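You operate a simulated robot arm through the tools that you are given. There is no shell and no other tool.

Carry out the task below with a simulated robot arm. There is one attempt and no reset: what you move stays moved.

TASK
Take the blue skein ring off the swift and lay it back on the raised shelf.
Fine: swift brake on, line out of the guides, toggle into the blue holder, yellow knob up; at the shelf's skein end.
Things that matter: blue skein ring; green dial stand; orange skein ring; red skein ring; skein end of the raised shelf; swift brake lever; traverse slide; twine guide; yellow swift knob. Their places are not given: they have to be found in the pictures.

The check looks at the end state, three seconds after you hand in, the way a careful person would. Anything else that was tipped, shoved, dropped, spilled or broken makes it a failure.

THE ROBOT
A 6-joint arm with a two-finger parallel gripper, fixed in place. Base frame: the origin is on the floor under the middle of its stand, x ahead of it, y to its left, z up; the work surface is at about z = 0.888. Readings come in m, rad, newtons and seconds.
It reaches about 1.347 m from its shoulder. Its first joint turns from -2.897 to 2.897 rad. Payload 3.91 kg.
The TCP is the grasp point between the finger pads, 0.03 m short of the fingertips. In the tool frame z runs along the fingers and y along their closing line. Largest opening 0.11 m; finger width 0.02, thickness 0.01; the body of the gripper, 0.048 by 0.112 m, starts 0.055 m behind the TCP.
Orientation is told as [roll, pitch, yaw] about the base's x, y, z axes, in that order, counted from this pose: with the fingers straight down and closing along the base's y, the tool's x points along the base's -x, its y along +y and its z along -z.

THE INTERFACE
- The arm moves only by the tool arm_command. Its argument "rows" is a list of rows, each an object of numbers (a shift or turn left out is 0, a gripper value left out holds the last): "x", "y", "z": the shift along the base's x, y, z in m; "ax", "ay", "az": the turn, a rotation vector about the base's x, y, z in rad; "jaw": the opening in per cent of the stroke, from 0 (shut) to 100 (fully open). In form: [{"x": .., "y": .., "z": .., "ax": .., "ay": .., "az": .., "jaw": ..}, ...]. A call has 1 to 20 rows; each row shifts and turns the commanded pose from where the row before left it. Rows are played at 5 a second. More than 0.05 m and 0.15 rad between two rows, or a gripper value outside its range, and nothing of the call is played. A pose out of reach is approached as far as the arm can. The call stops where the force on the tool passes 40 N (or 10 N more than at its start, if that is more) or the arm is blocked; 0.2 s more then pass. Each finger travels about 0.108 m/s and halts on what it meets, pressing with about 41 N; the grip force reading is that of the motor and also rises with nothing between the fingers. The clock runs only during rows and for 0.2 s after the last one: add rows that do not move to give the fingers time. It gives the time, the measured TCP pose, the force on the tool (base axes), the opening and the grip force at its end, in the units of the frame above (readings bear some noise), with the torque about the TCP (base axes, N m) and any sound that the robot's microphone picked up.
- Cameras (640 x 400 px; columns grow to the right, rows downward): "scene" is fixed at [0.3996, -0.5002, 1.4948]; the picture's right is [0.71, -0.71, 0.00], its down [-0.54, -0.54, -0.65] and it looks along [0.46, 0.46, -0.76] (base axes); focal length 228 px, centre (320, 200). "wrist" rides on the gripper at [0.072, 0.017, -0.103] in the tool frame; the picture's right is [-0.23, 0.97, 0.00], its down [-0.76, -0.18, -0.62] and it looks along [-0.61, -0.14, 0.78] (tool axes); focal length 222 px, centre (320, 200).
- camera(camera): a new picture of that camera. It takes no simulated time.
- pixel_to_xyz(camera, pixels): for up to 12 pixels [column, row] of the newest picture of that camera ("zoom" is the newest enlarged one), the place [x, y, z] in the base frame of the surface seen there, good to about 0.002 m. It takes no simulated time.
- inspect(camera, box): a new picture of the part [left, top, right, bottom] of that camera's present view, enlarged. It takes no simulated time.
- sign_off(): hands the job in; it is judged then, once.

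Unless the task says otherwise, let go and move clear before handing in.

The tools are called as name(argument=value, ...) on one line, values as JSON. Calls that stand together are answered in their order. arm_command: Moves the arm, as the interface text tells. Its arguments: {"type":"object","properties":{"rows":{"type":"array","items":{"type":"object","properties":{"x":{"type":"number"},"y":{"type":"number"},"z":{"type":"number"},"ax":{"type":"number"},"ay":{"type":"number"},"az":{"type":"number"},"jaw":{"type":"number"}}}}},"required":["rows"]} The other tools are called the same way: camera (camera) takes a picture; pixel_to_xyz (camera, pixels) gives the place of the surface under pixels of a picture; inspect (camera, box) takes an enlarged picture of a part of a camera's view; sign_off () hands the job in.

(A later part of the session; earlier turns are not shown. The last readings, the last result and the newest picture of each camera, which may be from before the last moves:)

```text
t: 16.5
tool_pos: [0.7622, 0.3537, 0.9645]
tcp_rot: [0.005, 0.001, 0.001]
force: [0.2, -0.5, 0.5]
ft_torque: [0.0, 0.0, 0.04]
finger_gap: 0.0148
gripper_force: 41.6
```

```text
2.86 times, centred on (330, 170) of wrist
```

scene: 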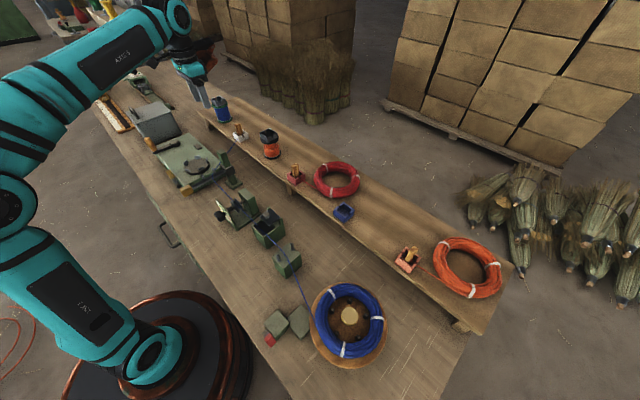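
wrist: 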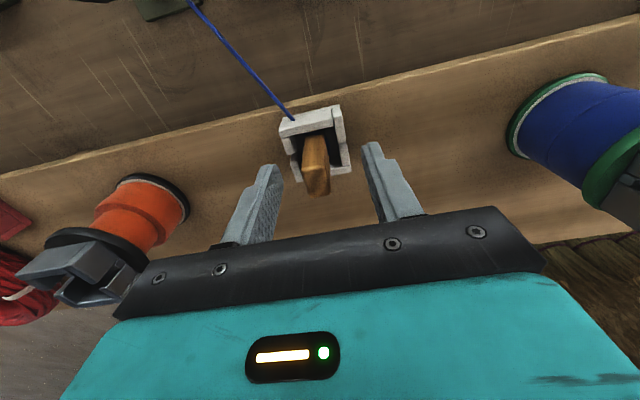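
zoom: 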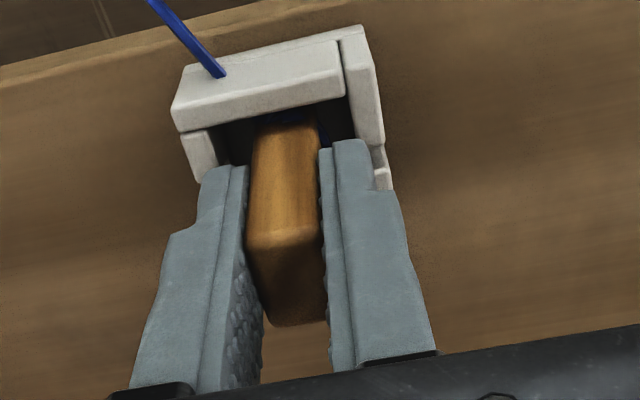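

The toggle is gripped with a gap of 0.0148 m at TCP z 0.9645. I'll lift it slowly by about 6 cm and see how the line behaves.

arm_command(rows=[{"z": 0.015}, {"z": 0.015}, {"z": 0.015}, {"z": 0.015}, {}])

camera(camera="scene")

inspect(camera="scene", box=[170, 90, 290, 180])

inspect(camera="wrist", box=[160, 0, 440, 240])

```text
t: 17.7
tool_pos: [0.7659, 0.3528, 1.0235]
tcp_rot: [0.005, 0.001, 0.001]
force: [-0.4, 1.0, 0.5]
ft_torque: [0.02, -0.01, 0.02]
finger_gap: 0.0147
gripper_force: 41.2
```

```text
taken
```

scene: 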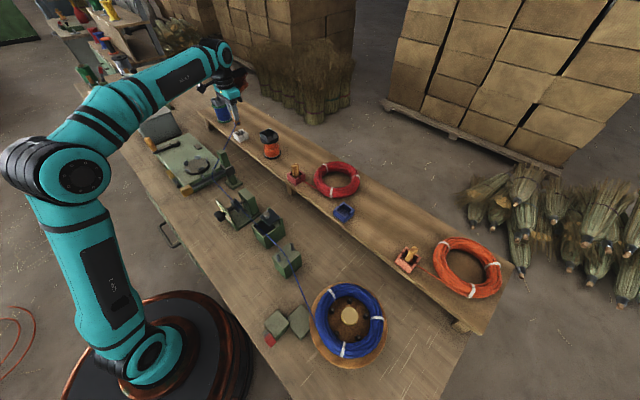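

```text
4.44 times, centred on (230, 135) of scene
```

zoom: 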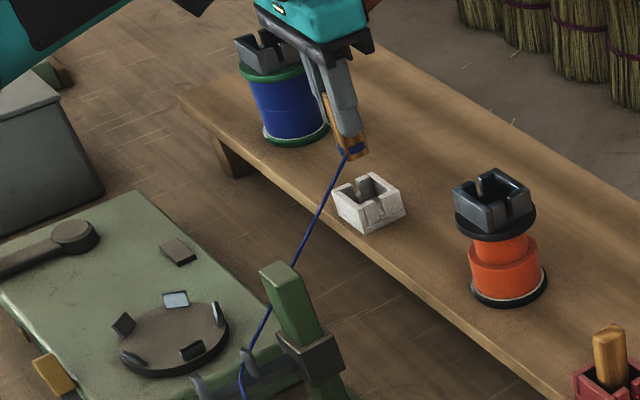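

```text
1.67 times, centred on (300, 120) of wrist
```

zoom: 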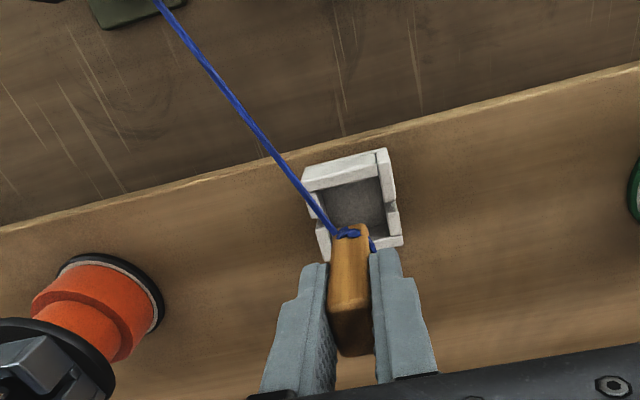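

The line follows the lifted toggle, still hooked at the slide, and the white holder stayed put. I'll carry the toggle up and around the +y side of the post to above the slide pins.

arm_command(rows=[{"x": -0.035, "y": -0.01, "z": 0.02}, {"x": -0.035, "y": -0.01, "z": 0.02}, {"x": -0.035, "y": -0.012, "z": 0.02}, {"x": -0.035, "y": -0.014, "z": 0.02}, {"x": -0.035, "y": -0.014, "z": 0.015}, {"x": -0.035, "y": -0.015, "z": 0.015}, {}])

camera(camera="scene")

inspect(camera="scene", box=[150, 90, 310, 290])

camera(camera="wrist")

```text
t: 19.3
tool_pos: [0.5526, 0.2775, 1.1324]
tcp_rot: [0.005, 0.001, -0.001]
force: [-0.2, 0.1, 0.5]
ft_torque: [0.0, -0.05, 0.01]
finger_gap: 0.0149
gripper_force: 41.4
```

```text
taken
```

scene: 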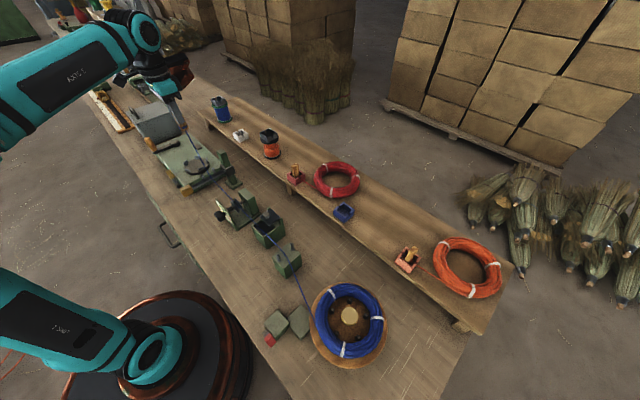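

```text
2.00 times, centred on (230, 190) of scene
```

zoom: 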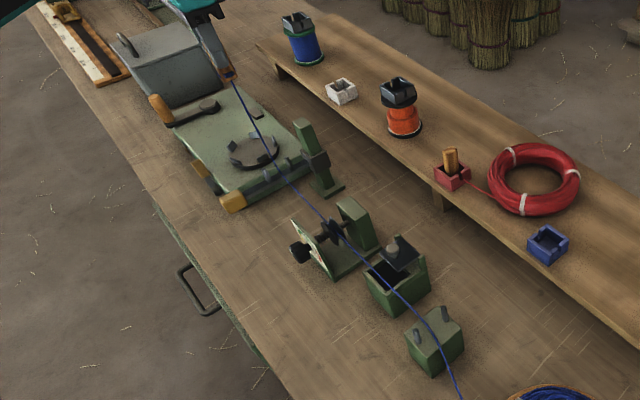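

```text
taken
```

wrist: 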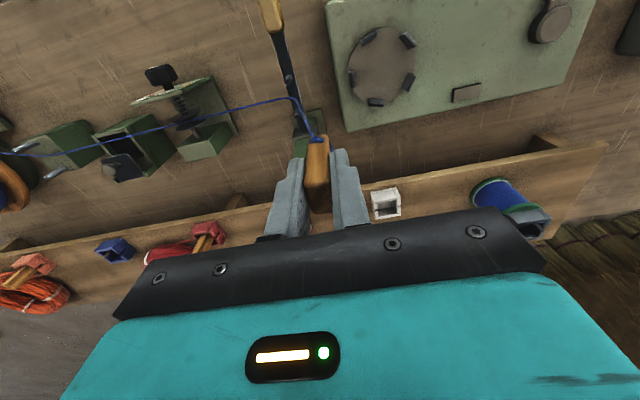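

The line runs straight from the slide pins to the toggle and I feel no pull. I'll raise it further and move toward -y so it lifts out of the slide.

arm_command(rows=[{"z": 0.04, "y": -0.01}, {"z": 0.04, "y": -0.015}, {"z": 0.03, "y": -0.025}, {"z": 0.01, "y": -0.035}, {"y": -0.035}, {}])

camera(camera="scene")

inspect(camera="scene", box=[150, 60, 310, 260])

camera(camera="wrist")

```text
t: 20.7
tool_pos: [0.5536, 0.1576, 1.255]
tcp_rot: [0.006, 0.002, 0.0]
force: [-0.3, -0.1, -0.4]
ft_torque: [0.03, 0.01, 0.01]
finger_gap: 0.0148
gripper_force: 41.2
```

```text
taken
```

scene: 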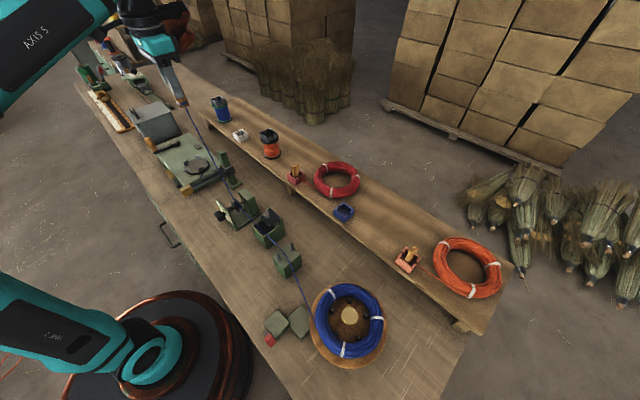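

```text
2.00 times, centred on (230, 160) of scene
```

zoom: 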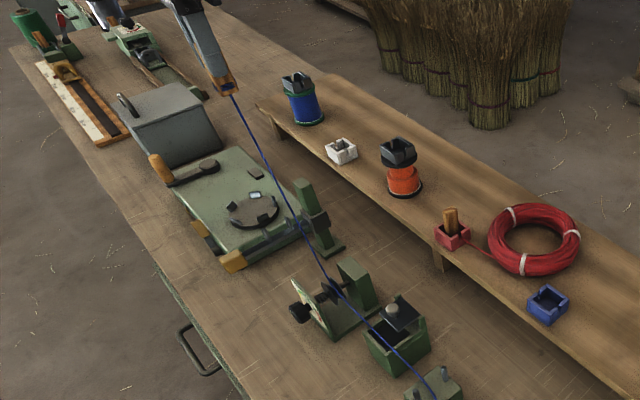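

```text
taken
```

wrist: 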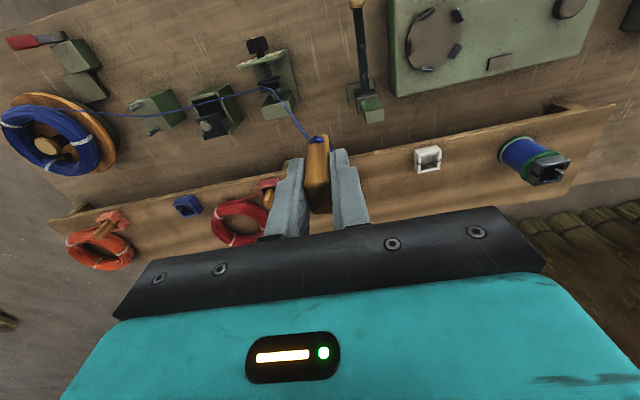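

The line is out of the slide and now runs straight from the discs of the dial stand to the toggle. I'll continue toward -y at this height to lift it out of the discs.

arm_command(rows=[{"y": -0.035}, {"y": -0.035}, {"y": -0.035}, {"y": -0.035}, {"y": -0.03}, {}])

camera(camera="scene")

inspect(camera="scene", box=[180, 120, 340, 320])

camera(camera="wrist")

```text
t: 22.1
tool_pos: [0.5537, -0.0136, 1.2553]
tcp_rot: [0.006, 0.002, -0.001]
force: [-0.3, 1.1, -1.5]
ft_torque: [0.04, 0.0, 0.0]
finger_gap: 0.0148
gripper_force: 40.8
```

```text
taken
```

scene: 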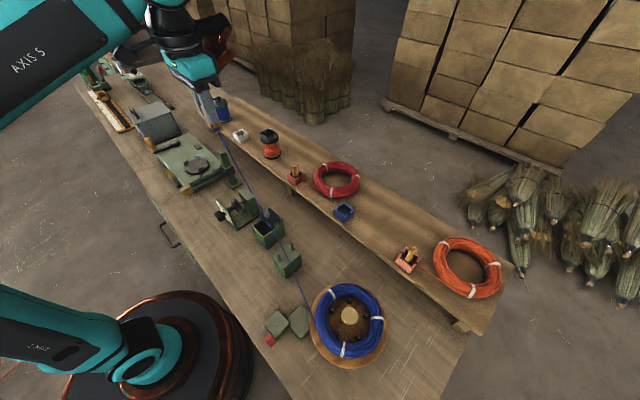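

```text
2.00 times, centred on (260, 220) of scene
```

zoom: 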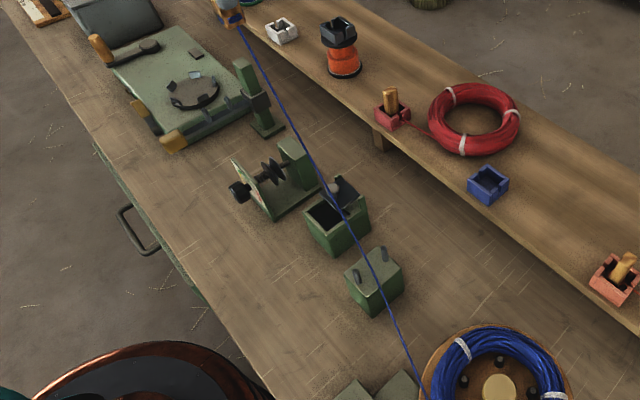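

```text
taken
```

wrist: 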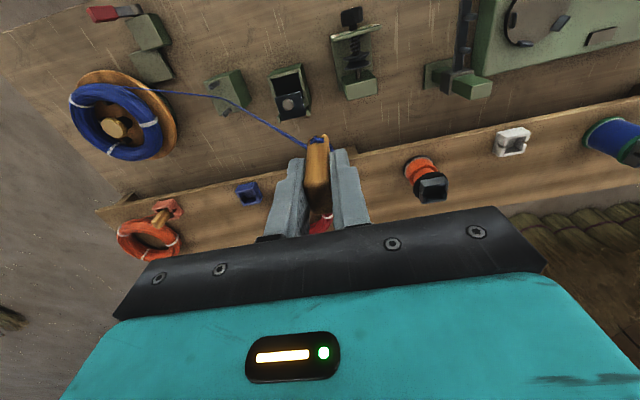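

The line is out of the discs and the box, with one bend left near the twine guide at wrist (225,97). I'll go on to y≈-0.2 to lift it out of the pins.

arm_command(rows=[{"y": -0.035}, {"y": -0.035}, {"y": -0.035}, {"y": -0.035}, {"y": -0.035}, {"y": -0.03}, {}])

camera(camera="scene")

inspect(camera="scene", box=[220, 160, 380, 360])

camera(camera="wrist")

```text
t: 23.7
tool_pos: [0.5481, -0.2143, 1.254]
tcp_rot: [0.005, 0.002, 0.0]
force: [-0.1, -0.4, -0.4]
ft_torque: [0.0, 0.02, -0.02]
finger_gap: 0.0148
gripper_force: 41.2
```

```text
taken
```

scene: 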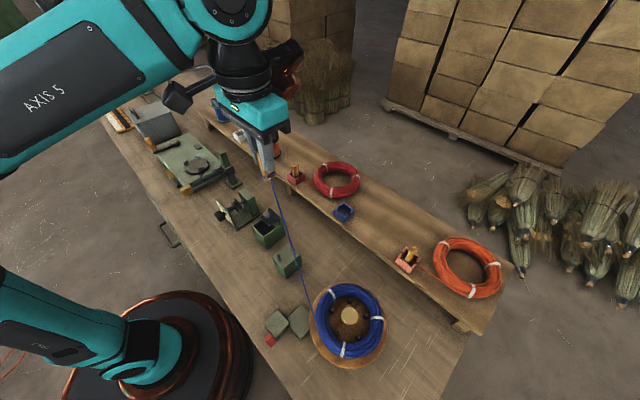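

```text
2.00 times, centred on (300, 260) of scene
```

zoom: 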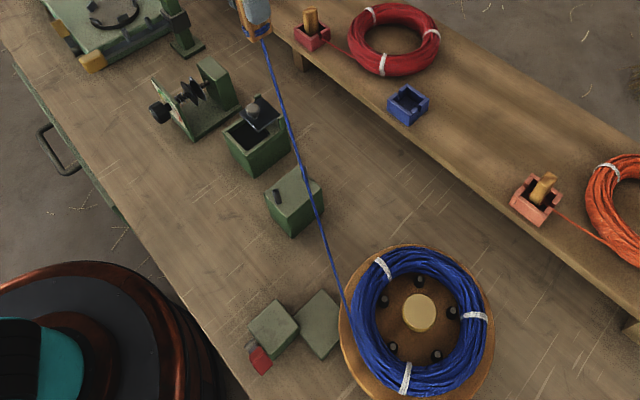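

```text
taken
```

wrist: 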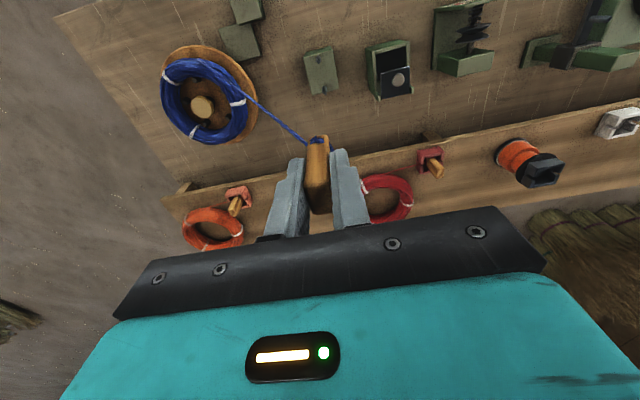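

The line now runs straight from the skein to the toggle, clear of every guide. Next I'll measure the blue holder precisely from the scene view.

inspect(camera="scene", box=[325, 195, 361, 228])

pixel_to_xyz(camera="zoom", pixels=[[150, 200], [90, 190], [260, 75], [390, 190], [420, 205], [260, 310], [300, 290], [350, 285], [240, 200], [300, 230], [200, 100], [330, 150]])

```text
12.12 times, centred on (343, 212) of scene
```

zoom: 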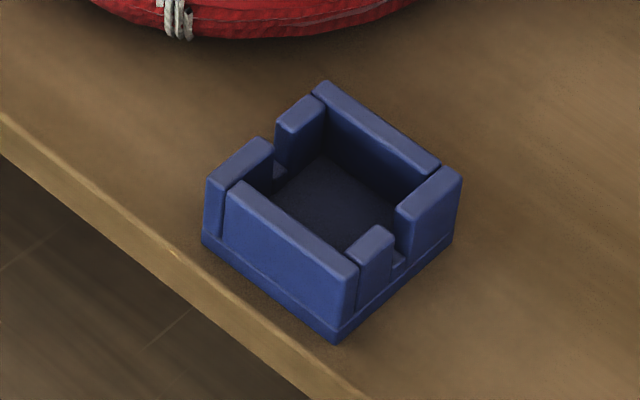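

```text
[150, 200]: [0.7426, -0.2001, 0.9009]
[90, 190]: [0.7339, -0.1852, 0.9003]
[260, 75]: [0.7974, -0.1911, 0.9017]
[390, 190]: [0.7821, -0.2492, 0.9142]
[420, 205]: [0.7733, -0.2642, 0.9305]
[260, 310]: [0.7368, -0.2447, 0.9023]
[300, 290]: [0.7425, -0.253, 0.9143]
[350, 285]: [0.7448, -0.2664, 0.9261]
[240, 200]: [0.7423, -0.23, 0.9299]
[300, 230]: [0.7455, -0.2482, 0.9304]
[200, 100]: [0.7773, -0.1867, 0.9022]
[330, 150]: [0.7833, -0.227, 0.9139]
```

pixel_to_xyz(camera="zoom", pixels=[[330, 88], [432, 162], [455, 175], [345, 275], [235, 190], [212, 185], [262, 148], [305, 105], [375, 240], [350, 130], [370, 140], [390, 150]])

pixel_to_xyz(camera="zoom", pixels=[[360, 270], [245, 160], [290, 125], [410, 210], [430, 190], [230, 215], [260, 230], [320, 265], [330, 200], [300, 190], [350, 210], [320, 220]])

```text
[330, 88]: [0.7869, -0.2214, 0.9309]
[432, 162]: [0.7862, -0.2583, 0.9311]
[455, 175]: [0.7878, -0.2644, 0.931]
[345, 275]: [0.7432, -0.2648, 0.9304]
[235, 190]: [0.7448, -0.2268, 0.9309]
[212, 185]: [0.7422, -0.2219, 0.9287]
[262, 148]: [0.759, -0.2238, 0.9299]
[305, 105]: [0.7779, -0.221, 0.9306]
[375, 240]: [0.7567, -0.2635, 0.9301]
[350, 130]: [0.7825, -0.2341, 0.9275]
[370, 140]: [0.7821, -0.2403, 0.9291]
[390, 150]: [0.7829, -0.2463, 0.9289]
```

```text
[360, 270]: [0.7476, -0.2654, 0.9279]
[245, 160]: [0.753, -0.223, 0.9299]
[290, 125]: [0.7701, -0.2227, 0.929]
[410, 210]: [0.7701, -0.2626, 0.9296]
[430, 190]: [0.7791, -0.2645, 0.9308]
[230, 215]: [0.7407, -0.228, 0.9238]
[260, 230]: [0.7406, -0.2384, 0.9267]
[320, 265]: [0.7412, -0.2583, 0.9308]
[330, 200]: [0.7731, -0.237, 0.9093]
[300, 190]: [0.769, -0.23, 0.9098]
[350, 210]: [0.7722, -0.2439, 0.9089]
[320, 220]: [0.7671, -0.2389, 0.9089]
```

The blue holder's centre is about (0.765,-0.243), with the rim at 0.930 and the floor at 0.909. I'll carry the toggle above it and come partway down to check alignment.

arm_command(rows=[{"x": 0.043, "y": -0.006}, {"x": 0.043, "y": -0.006}, {"x": 0.043, "y": -0.006}, {"x": 0.043, "y": -0.006}, {"x": 0.044, "y": -0.005}, {"z": -0.045}, {"z": -0.045}, {"z": -0.045}, {"z": -0.045}, {"z": -0.045}, {}])

inspect(camera="scene", box=[295, 160, 395, 240])

camera(camera="wrist")

inspect(camera="wrist", box=[240, 80, 420, 220])

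```text
t: 26.1
tool_pos: [0.7589, -0.2442, 1.0139]
tcp_rot: [0.006, 0.0, -0.002]
force: [-0.2, -0.5, -0.2]
ft_torque: [-0.02, 0.01, -0.02]
finger_gap: 0.0152
gripper_force: 40.5
out of reach, approached as far as the arm can: row 5
```

```text
5.00 times, centred on (345, 200) of scene
```

zoom: 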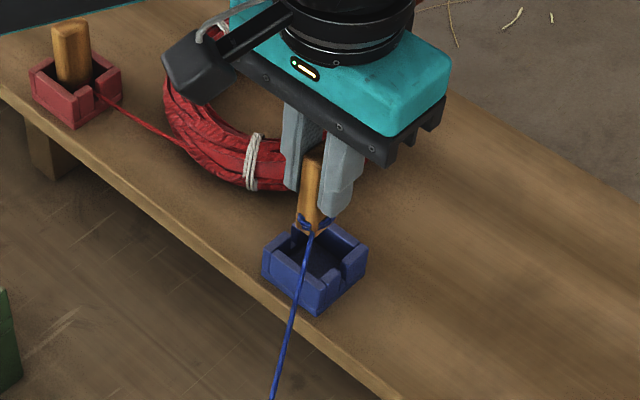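

```text
taken
```

wrist: 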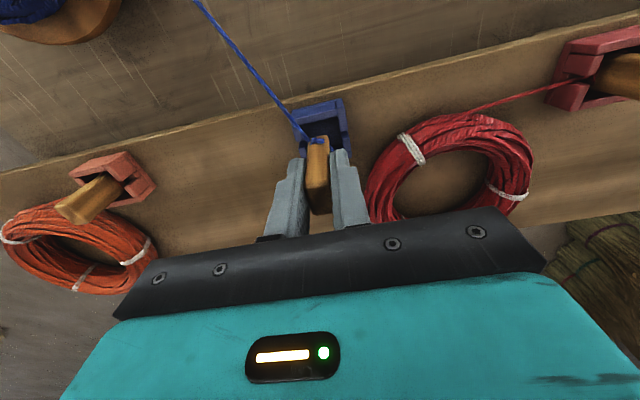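

```text
2.86 times, centred on (330, 150) of wrist
```

zoom: 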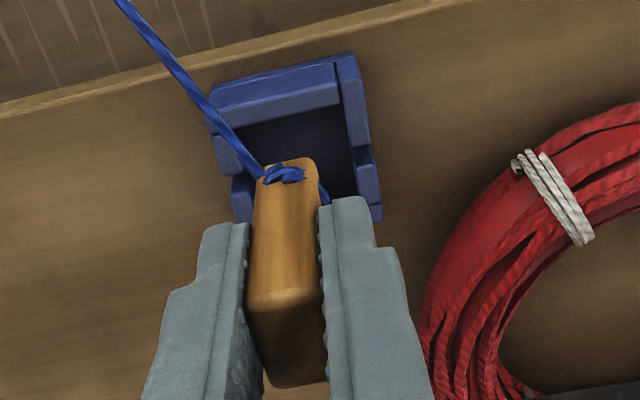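

I'm at (0.759,-0.244,1.014) and the toggle's knotted lower end is above the blue holder. I'll shift +0.005 in x and lower in small steps until it's inside.

arm_command(rows=[{"x": 0.005, "y": 0.001}, {}, {"z": -0.015}, {"z": -0.015}, {"z": -0.01}, {}])

inspect(camera="scene", box=[315, 175, 375, 235])

inspect(camera="wrist", box=[240, 80, 420, 220])

```text
t: 27.5
tool_pos: [0.7627, -0.2416, 0.974]
tcp_rot: [0.006, 0.001, 0.0]
force: [0.5, -0.5, -0.2]
ft_torque: [0.0, -0.02, 0.0]
finger_gap: 0.0148
gripper_force: 40.8
```

```text
6.67 times, centred on (345, 205) of scene
```

zoom: 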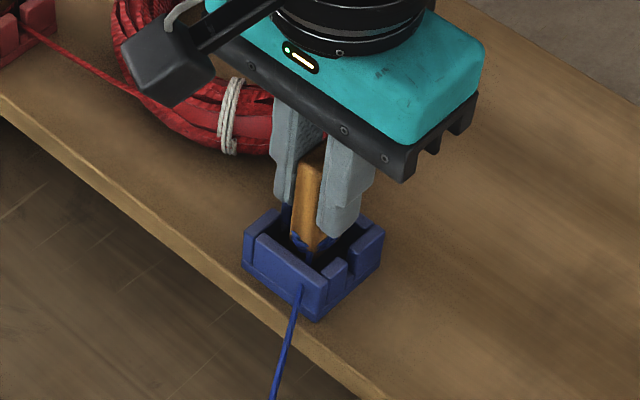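

```text
2.86 times, centred on (330, 150) of wrist
```

zoom: 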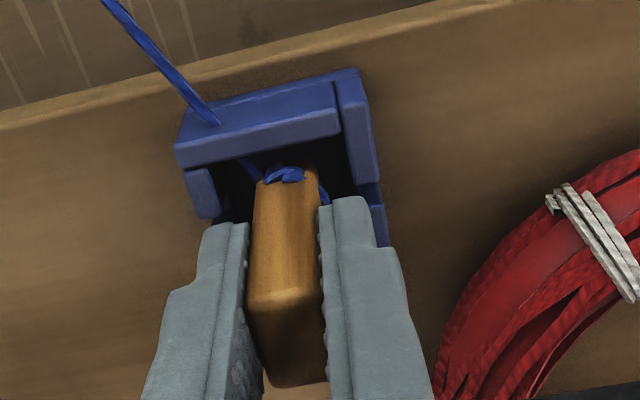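

The toggle's lower end is inside the holder. I'll lower the last 8 mm and open the fingers gently.

arm_command(rows=[{"z": -0.005}, {"z": -0.003}, {}, {"jaw": 25}, {"jaw": 50}, {}, {}])

inspect(camera="wrist", box=[240, 80, 420, 220])

inspect(camera="scene", box=[315, 175, 375, 235])

```text
t: 29.1
tool_pos: [0.7655, -0.2426, 0.9674]
tcp_rot: [0.007, 0.002, -0.001]
force: [-0.5, -0.3, 0.4]
ft_torque: [-0.04, -0.01, -0.03]
finger_gap: 0.0552
gripper_force: 0.0
```

```text
2.86 times, centred on (330, 150) of wrist
```

zoom: 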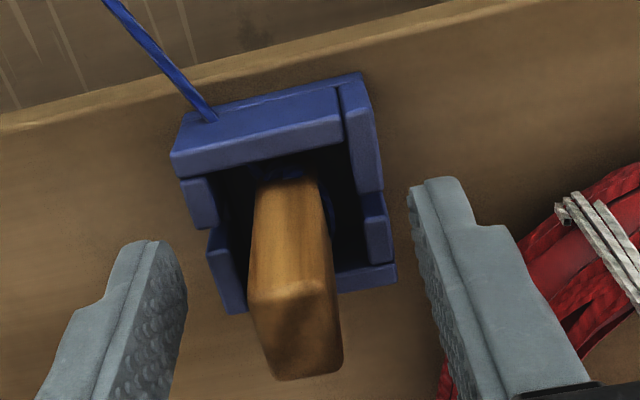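

```text
6.67 times, centred on (345, 205) of scene
```

zoom: 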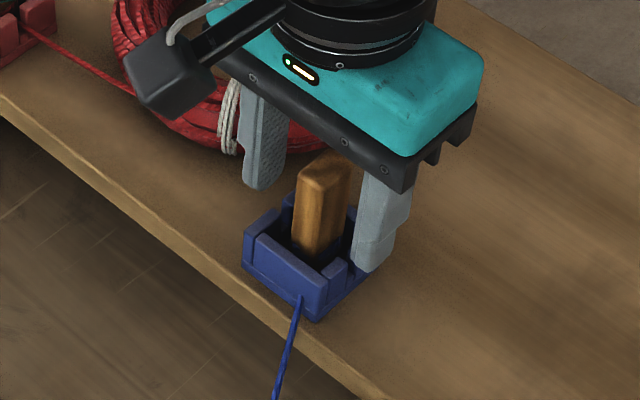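

The toggle stands on its own in the blue holder. I'll rise clear and move over to look at the swift knob.

arm_command(rows=[{"z": 0.03}, {"z": 0.045}, {"z": 0.045}, {"z": 0.02, "x": -0.04}, {"x": -0.04, "y": -0.025}, {"x": -0.04, "y": -0.025}, {"x": -0.04, "y": -0.025}, {"x": -0.04, "y": -0.025}, {"x": -0.04, "y": -0.025}, {"x": -0.02, "y": -0.04}, {}])

camera(camera="wrist")

camera(camera="scene")

inspect(camera="scene", box=[295, 180, 415, 260])

```text
t: 31.5
tool_pos: [0.5058, -0.4099, 1.1062]
tcp_rot: [0.005, 0.002, -0.001]
force: [0.2, -0.2, 0.7]
ft_torque: [0.01, 0.01, 0.01]
finger_gap: 0.0549
gripper_force: 0.0
```

```text
taken
```

wrist: 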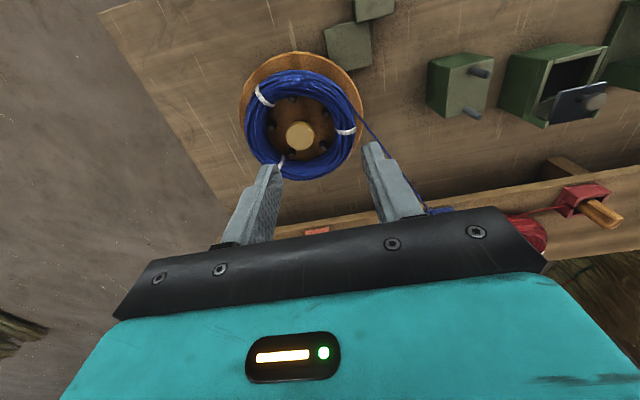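

```text
taken
```

scene: 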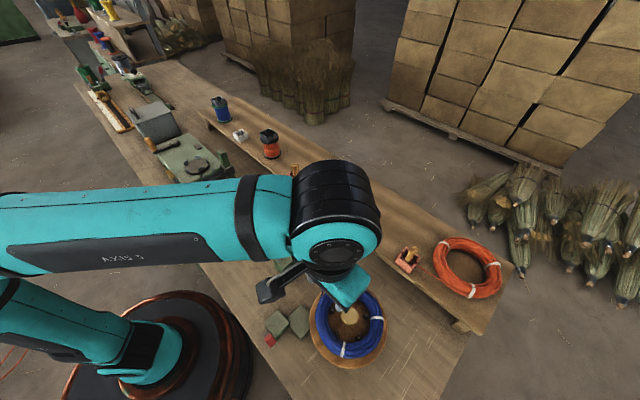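

```text
5.00 times, centred on (355, 220) of scene
```

zoom: 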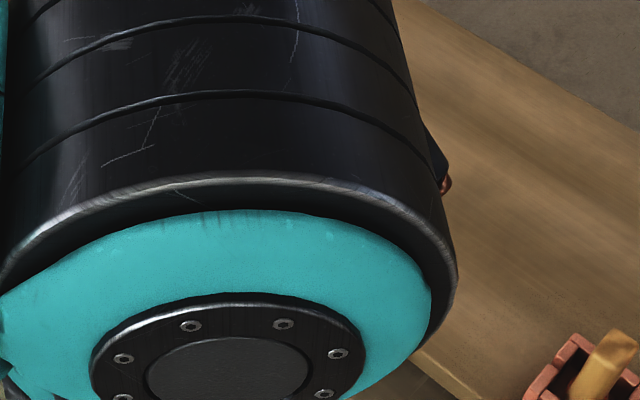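

The swift is in clear view at wrist (300,120), with the yellow knob at (299,137). I'll enlarge it and measure the knob, pegs and ring.

inspect(camera="wrist", box=[230, 45, 380, 190])

pixel_to_xyz(camera="zoom", pixels=[[296, 255], [296, 225], [258, 250], [330, 250], [290, 290], [190, 130], [200, 270], [430, 270], [270, 330], [290, 345], [350, 100], [170, 70]])

pixel_to_xyz(camera="zoom", pixels=[[215, 270], [260, 145], [370, 160], [385, 290], [245, 200], [330, 200], [100, 200], [130, 150], [450, 220], [300, 350], [300, 365], [300, 380]])

```text
2.76 times, centred on (305, 118) of wrist
```

zoom: 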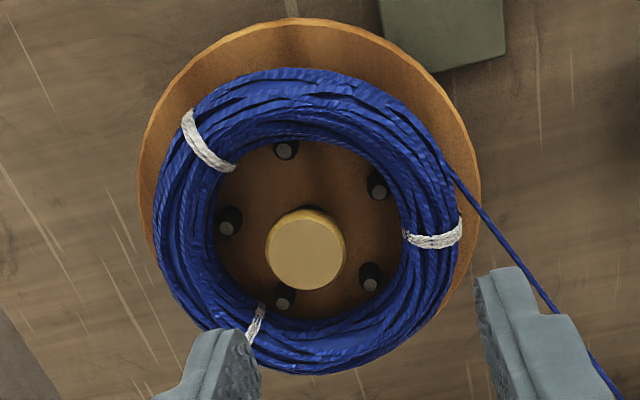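

```text
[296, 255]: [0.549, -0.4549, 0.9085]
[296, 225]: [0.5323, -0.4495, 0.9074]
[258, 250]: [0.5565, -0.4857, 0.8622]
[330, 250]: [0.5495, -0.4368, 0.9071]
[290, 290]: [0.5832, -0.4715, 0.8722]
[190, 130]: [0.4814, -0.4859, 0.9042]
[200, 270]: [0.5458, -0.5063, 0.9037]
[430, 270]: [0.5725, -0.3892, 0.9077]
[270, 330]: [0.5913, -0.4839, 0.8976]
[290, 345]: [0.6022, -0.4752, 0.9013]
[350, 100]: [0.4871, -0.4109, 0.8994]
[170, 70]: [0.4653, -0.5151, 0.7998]
```

```text
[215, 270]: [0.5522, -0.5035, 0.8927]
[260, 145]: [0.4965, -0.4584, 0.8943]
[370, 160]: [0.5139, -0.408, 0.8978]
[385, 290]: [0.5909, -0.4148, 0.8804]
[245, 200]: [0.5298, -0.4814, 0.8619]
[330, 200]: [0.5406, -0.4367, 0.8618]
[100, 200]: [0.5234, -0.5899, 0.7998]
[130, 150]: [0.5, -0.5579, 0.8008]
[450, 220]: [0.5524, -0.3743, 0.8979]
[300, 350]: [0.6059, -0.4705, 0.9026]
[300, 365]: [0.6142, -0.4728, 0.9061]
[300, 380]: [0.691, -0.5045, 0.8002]
```

The knob is about 0.042 across, centred near (0.548,-0.450), with its top at z 0.908. I'll measure the five pegs around it so the fingers can pass between them.

inspect(camera="wrist", box=[270, 80, 340, 165])

inspect(camera="scene", box=[305, 275, 395, 375])

```text
4.71 times, centred on (305, 122) of wrist
```

zoom: 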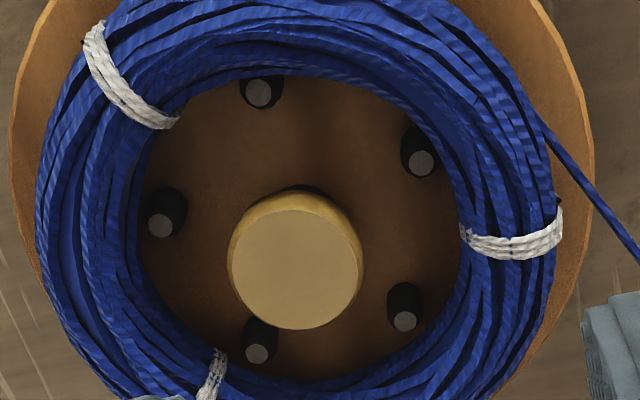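

```text
4.00 times, centred on (350, 325) of scene
```

zoom: 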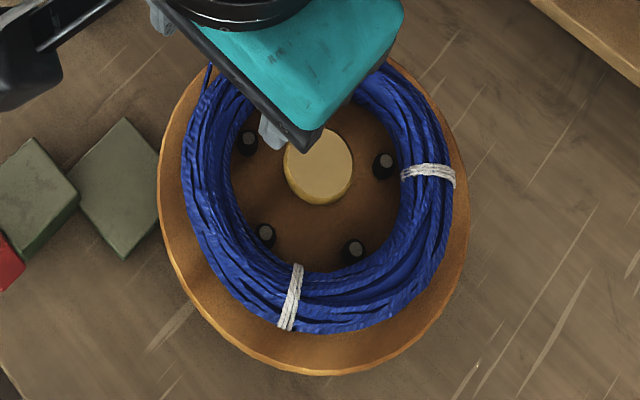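

pixel_to_xyz(camera="wrist", pixels=[[292.7, 99.1], [326.2, 113.5], [272.1, 126.2], [322.8, 147.1], [291.8, 153.8], [299.7, 134.7], [287, 134.7], [313, 134.7], [300, 124], [300, 148], [301, 121], [305, 104]])

pixel_to_xyz(camera="zoom", pixels=[[248, 138], [384, 158], [266, 230], [355, 247], [324, 165], [290, 175], [350, 165], [295, 190], [320, 200], [300, 240], [290, 300], [430, 240]])

```text
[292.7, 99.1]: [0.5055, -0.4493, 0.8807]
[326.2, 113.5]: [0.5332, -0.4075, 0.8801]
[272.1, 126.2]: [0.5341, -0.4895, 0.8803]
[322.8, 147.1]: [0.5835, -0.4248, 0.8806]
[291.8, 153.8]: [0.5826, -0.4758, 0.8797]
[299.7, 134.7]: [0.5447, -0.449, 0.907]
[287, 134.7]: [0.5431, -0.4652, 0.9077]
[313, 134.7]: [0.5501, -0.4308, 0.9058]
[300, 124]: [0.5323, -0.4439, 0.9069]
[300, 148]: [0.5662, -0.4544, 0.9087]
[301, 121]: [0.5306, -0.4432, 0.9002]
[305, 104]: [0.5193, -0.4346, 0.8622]
```

```text
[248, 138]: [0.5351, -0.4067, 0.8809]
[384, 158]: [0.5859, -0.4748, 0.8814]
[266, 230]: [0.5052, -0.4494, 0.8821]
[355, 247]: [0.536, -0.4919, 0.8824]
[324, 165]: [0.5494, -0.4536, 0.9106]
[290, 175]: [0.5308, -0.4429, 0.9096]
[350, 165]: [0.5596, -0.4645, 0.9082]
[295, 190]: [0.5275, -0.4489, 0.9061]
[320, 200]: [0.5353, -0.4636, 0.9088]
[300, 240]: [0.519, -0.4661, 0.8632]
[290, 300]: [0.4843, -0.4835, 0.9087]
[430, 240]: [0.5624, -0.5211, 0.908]
```

The pegs' tops are at z 0.881 on a 0.043 m circle about (0.548,-0.449), and the knob radius is about 0.02. Fingers at ±y with tips above 0.883 fit, so I'll move over and descend to TCP z≈0.915.

arm_command(rows=[{"x": 0.0213, "y": -0.02}, {"x": 0.0213, "y": -0.0195}, {}, {"z": -0.045}, {"z": -0.045}, {"z": -0.045}, {"z": -0.025}, {}])

camera(camera="wrist")

inspect(camera="wrist", box=[200, 80, 440, 240])

inspect(camera="scene", box=[295, 255, 405, 375])

```text
t: 33.3
tool_pos: [0.5467, -0.4475, 0.9471]
tcp_rot: [0.005, 0.002, -0.001]
force: [0.1, 0.6, 0.1]
ft_torque: [0.03, -0.02, 0.02]
finger_gap: 0.055
gripper_force: 0.1
```

```text
taken
```

wrist: 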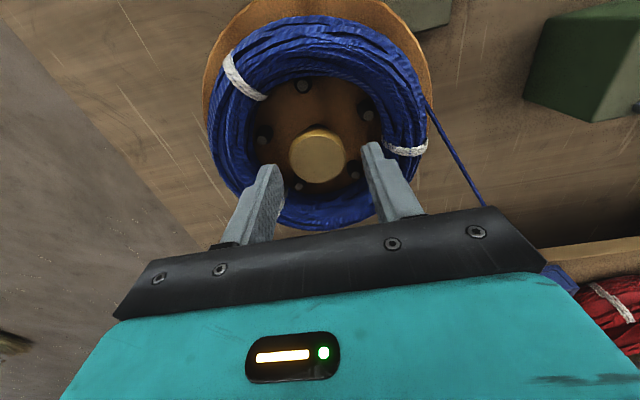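

```text
2.50 times, centred on (320, 160) of wrist
```

zoom: 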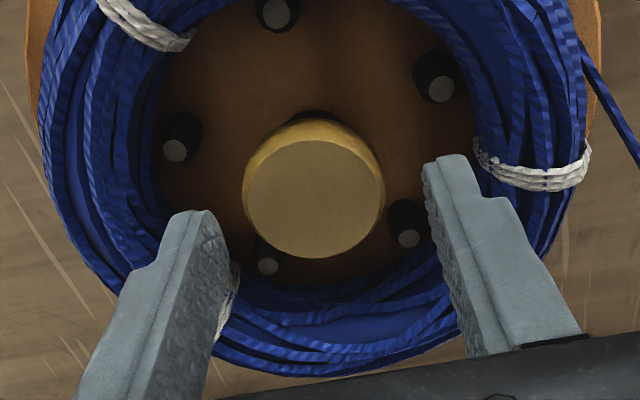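

```text
3.33 times, centred on (350, 315) of scene
```

zoom: 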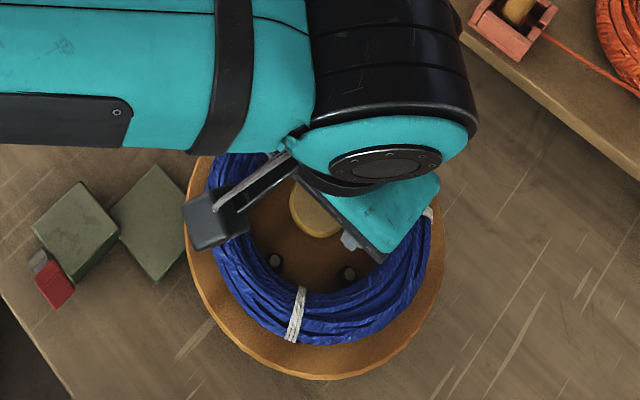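

The fingers straddle the knob, inside the ring and above the pegs. I'll lower to z≈0.914 and close on the knob.

arm_command(rows=[{"x": 0.001, "y": -0.0015}, {"z": -0.016}, {"z": -0.016}, {}, {"jaw": 42}, {"jaw": 36}, {"jaw": 0}, {}, {}])

camera(camera="wrist")

inspect(camera="wrist", box=[200, 80, 440, 240])

```text
t: 35.3
tool_pos: [0.5494, -0.4505, 0.9145]
tcp_rot: [0.005, 0.0, 0.0]
force: [2.9, -15.7, 0.6]
ft_torque: [-0.34, -0.08, -0.01]
finger_gap: 0.0406
gripper_force: 45.1
```

```text
taken
```

wrist: 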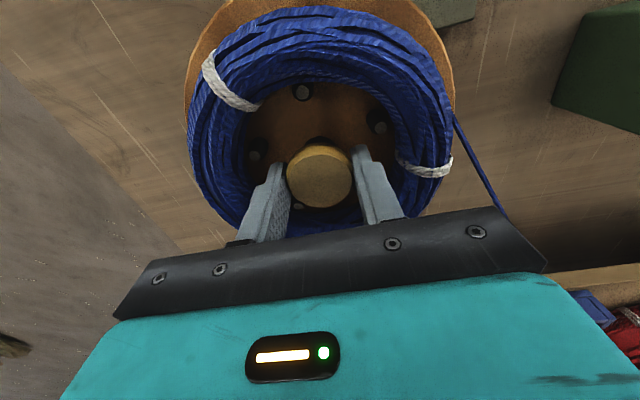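

```text
2.50 times, centred on (320, 160) of wrist
```

zoom: 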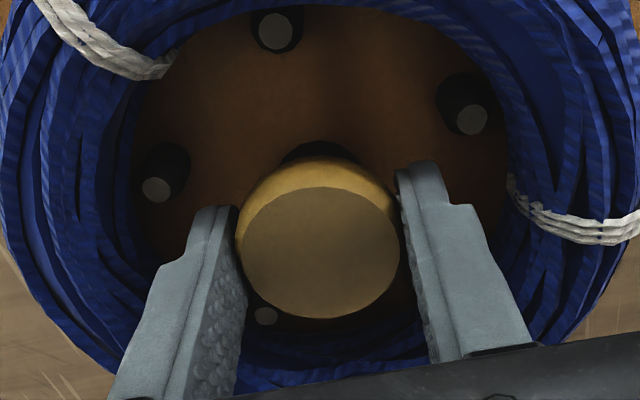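

The knob is gripped with a gap of 0.0406 m. Before lifting I'll ease the side load and apply a tiny twist to feel whether the brake holds the swift.

arm_command(rows=[{"y": -0.001}, {"az": 0.03}, {"az": 0.02}, {}])

inspect(camera="wrist", box=[200, 0, 440, 240])

inspect(camera="scene", box=[295, 255, 405, 375])

```text
t: 36.3
tool_pos: [0.548, -0.4496, 0.915]
tcp_rot: [0.006, 0.003, 0.052]
force: [1.3, -12.3, -0.8]
ft_torque: [-0.32, -0.03, 0.05]
finger_gap: 0.0408
gripper_force: 44.6
```

```text
1.67 times, centred on (320, 120) of wrist
```

zoom: 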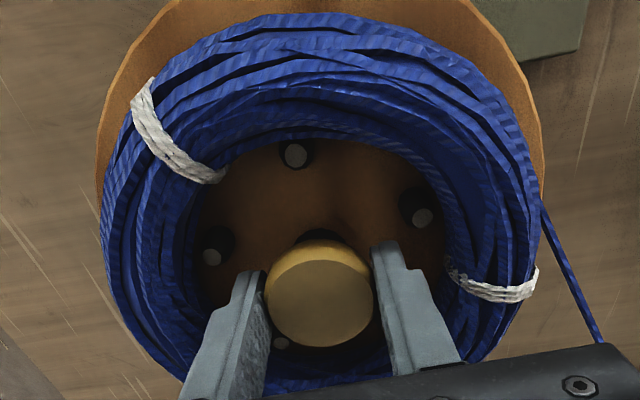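

```text
3.33 times, centred on (350, 315) of scene
```

zoom: 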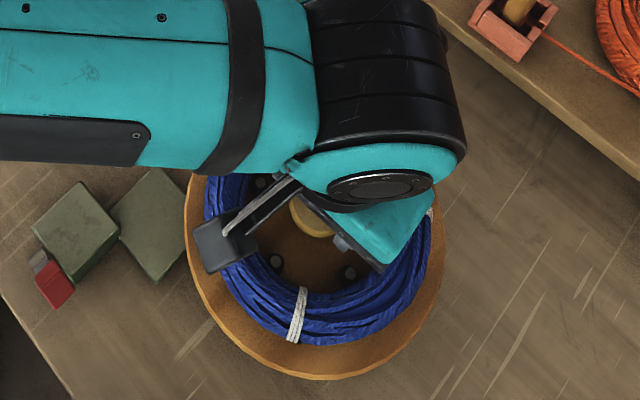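

The torque was only 0.05 N m, and the tie at zoom (297,313) may have shifted slightly. I'll take a reference close-up, then twist a bit more the other way to see whether the swift really turns.

inspect(camera="scene", box=[325, 325, 365, 360])

arm_command(rows=[{"az": -0.05}, {"az": -0.05}, {"az": -0.05}, {}])

inspect(camera="scene", box=[325, 325, 365, 360])

```text
11.43 times, centred on (345, 342) of scene
```

zoom: 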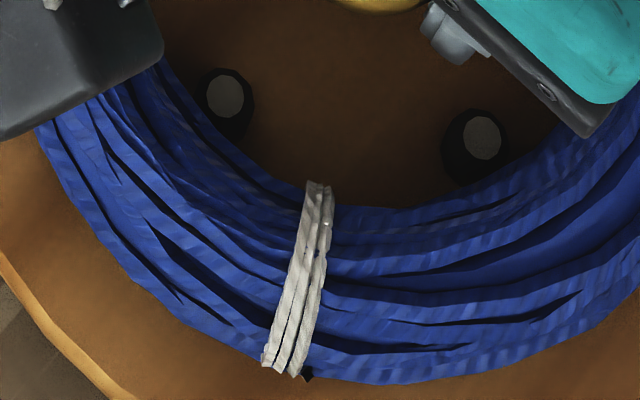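

```text
t: 37.3
tool_pos: [0.5496, -0.4507, 0.9149]
tcp_rot: [0.006, 0.001, -0.102]
force: [5.5, -14.1, -0.3]
ft_torque: [-0.24, -0.04, -0.07]
finger_gap: 0.0404
gripper_force: 45.4
```

```text
11.43 times, centred on (345, 342) of scene
```

zoom: 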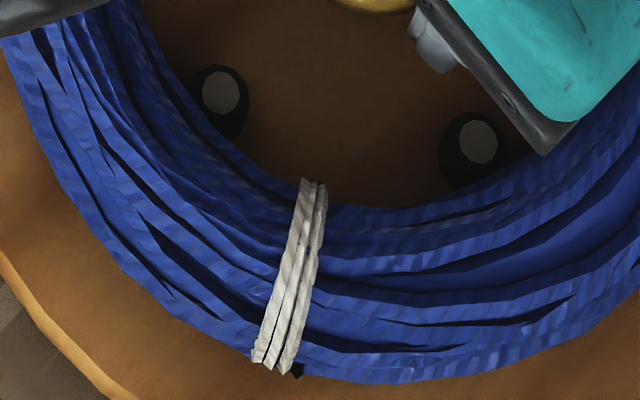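

The swift turned only about 0.026 rad while I twisted 0.15, so it is largely held. I'll check the brake directly once the ring is off. Now I'll undo the twist and pull the knob up in small steps.

arm_command(rows=[{"az": 0.05}, {"az": 0.05}, {"z": 0.005}, {"z": 0.005}, {"z": 0.005}, {}])

inspect(camera="wrist", box=[200, 0, 440, 240])

inspect(camera="scene", box=[295, 255, 405, 375])

```text
t: 38.7
tool_pos: [0.549, -0.451, 0.9305]
tcp_rot: [0.006, 0.002, -0.001]
force: [-19.4, -6.9, 0.8]
ft_torque: [-0.13, 0.54, -0.06]
finger_gap: 0.0406
gripper_force: 45.0
```

```text
1.67 times, centred on (320, 120) of wrist
```

zoom: 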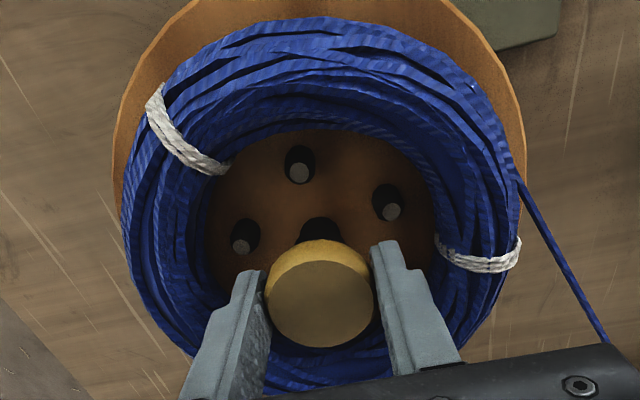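

```text
3.33 times, centred on (350, 315) of scene
```

zoom: 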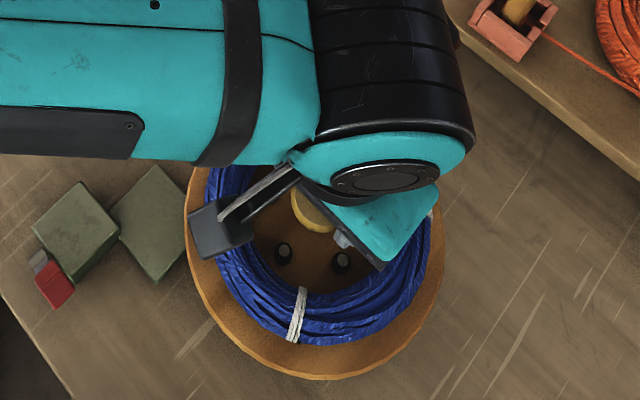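

The knob rose 15 mm and the pegs drew inward, so lifting releases the skein. I'll continue up in small steps to its top stop.

arm_command(rows=[{"x": -0.0005, "z": 0.004}, {"z": 0.004}, {"z": 0.004}, {"z": 0.004}, {}])

inspect(camera="scene", box=[295, 255, 405, 375])

inspect(camera="wrist", box=[200, 0, 440, 240])

```text
t: 39.5
tool_pos: [0.5483, -0.4503, 0.9359]
tcp_rot: [0.01, 0.009, 0.0]
force: [-2.2, -5.4, -17.2]
ft_torque: [-0.36, 0.47, 0.01]
finger_gap: 0.0409
gripper_force: 44.8
stopped in row 3: the force on the tool passed its limit at 43 N (the readings are from after the stop); the commanded pose is now the measured one
```

```text
3.33 times, centred on (350, 315) of scene
```

zoom: 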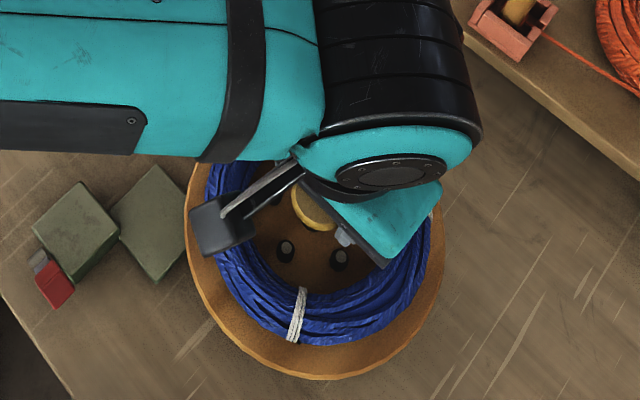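

```text
1.67 times, centred on (320, 120) of wrist
```

zoom: 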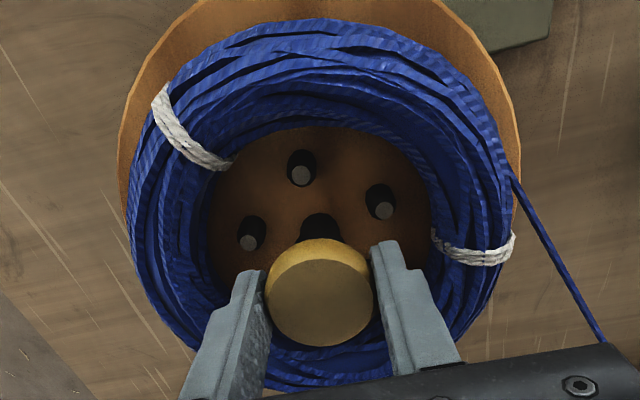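

The knob met its top stop at about +21 mm. I'll open the fingers, rise, and check that the knob stays up.

arm_command(rows=[{"jaw": 44}, {"jaw": 52}, {}, {}, {"z": 0.04}, {"z": 0.045}, {"z": 0.045}, {}])

camera(camera="wrist")

inspect(camera="wrist", box=[230, 45, 390, 205])

pixel_to_xyz(camera="zoom", pixels=[[320, 200], [320, 250], [320, 230], [300, 100], [200, 200], [440, 200], [320, 300], [320, 320], [320, 340], [150, 250], [480, 250], [320, 60]])

```text
t: 41.3
tool_pos: [0.5495, -0.4502, 1.0724]
tcp_rot: [0.008, 0.005, 0.0]
force: [-0.1, 1.1, 0.3]
ft_torque: [0.02, -0.03, 0.02]
finger_gap: 0.0571
gripper_force: 0.0
```

```text
taken
```

wrist: 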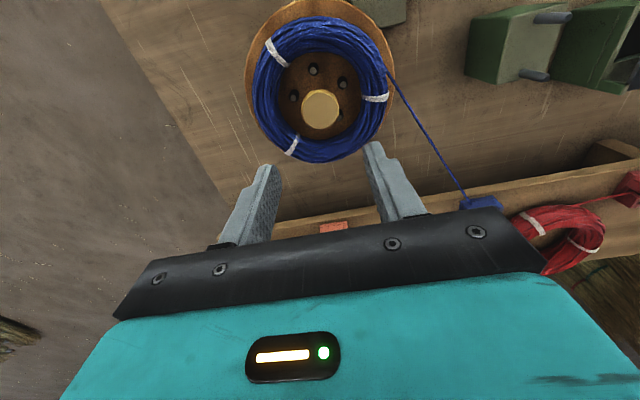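

```text
2.50 times, centred on (310, 125) of wrist
```

zoom: 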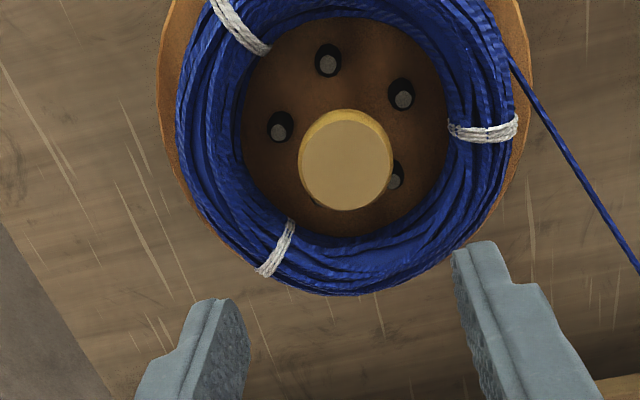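

```text
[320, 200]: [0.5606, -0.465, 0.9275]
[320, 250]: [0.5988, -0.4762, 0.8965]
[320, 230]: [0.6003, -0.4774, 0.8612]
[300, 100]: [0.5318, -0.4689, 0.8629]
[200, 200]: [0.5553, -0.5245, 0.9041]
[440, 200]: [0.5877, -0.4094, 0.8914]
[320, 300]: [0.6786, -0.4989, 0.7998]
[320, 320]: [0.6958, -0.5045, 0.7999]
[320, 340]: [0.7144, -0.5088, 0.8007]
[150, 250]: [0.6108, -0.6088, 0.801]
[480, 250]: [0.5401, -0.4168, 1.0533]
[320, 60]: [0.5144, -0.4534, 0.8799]
```

The knob now stays at z 0.9275, which is up. Next I'll get a full view of the ring and contracted pegs to plan the grasp.

arm_command(rows=[{"x": -0.035, "y": 0.02, "z": 0.02}, {"x": -0.035, "y": 0.02, "z": 0.02}, {}])

camera(camera="wrist")

inspect(camera="wrist", box=[230, 40, 370, 180])

```text
t: 42.1
tool_pos: [0.4753, -0.41, 1.1062]
tcp_rot: [0.008, 0.007, 0.001]
force: [-0.9, 0.3, 0.2]
ft_torque: [-0.01, 0.0, -0.01]
finger_gap: 0.0573
gripper_force: 0.0
```

```text
taken
```

wrist: 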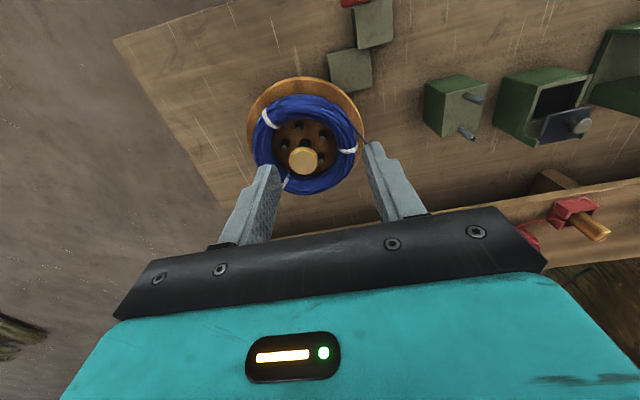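

```text
2.86 times, centred on (300, 110) of wrist
```

zoom: 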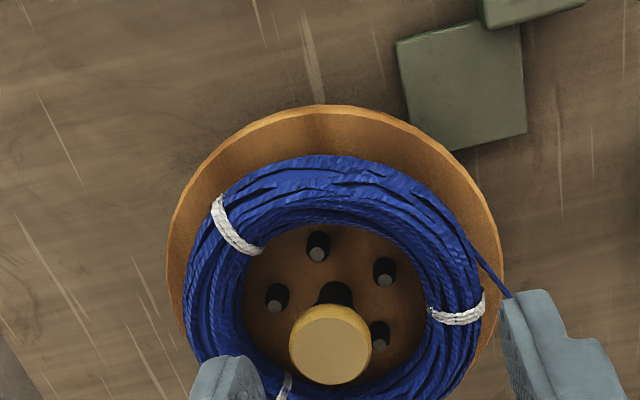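

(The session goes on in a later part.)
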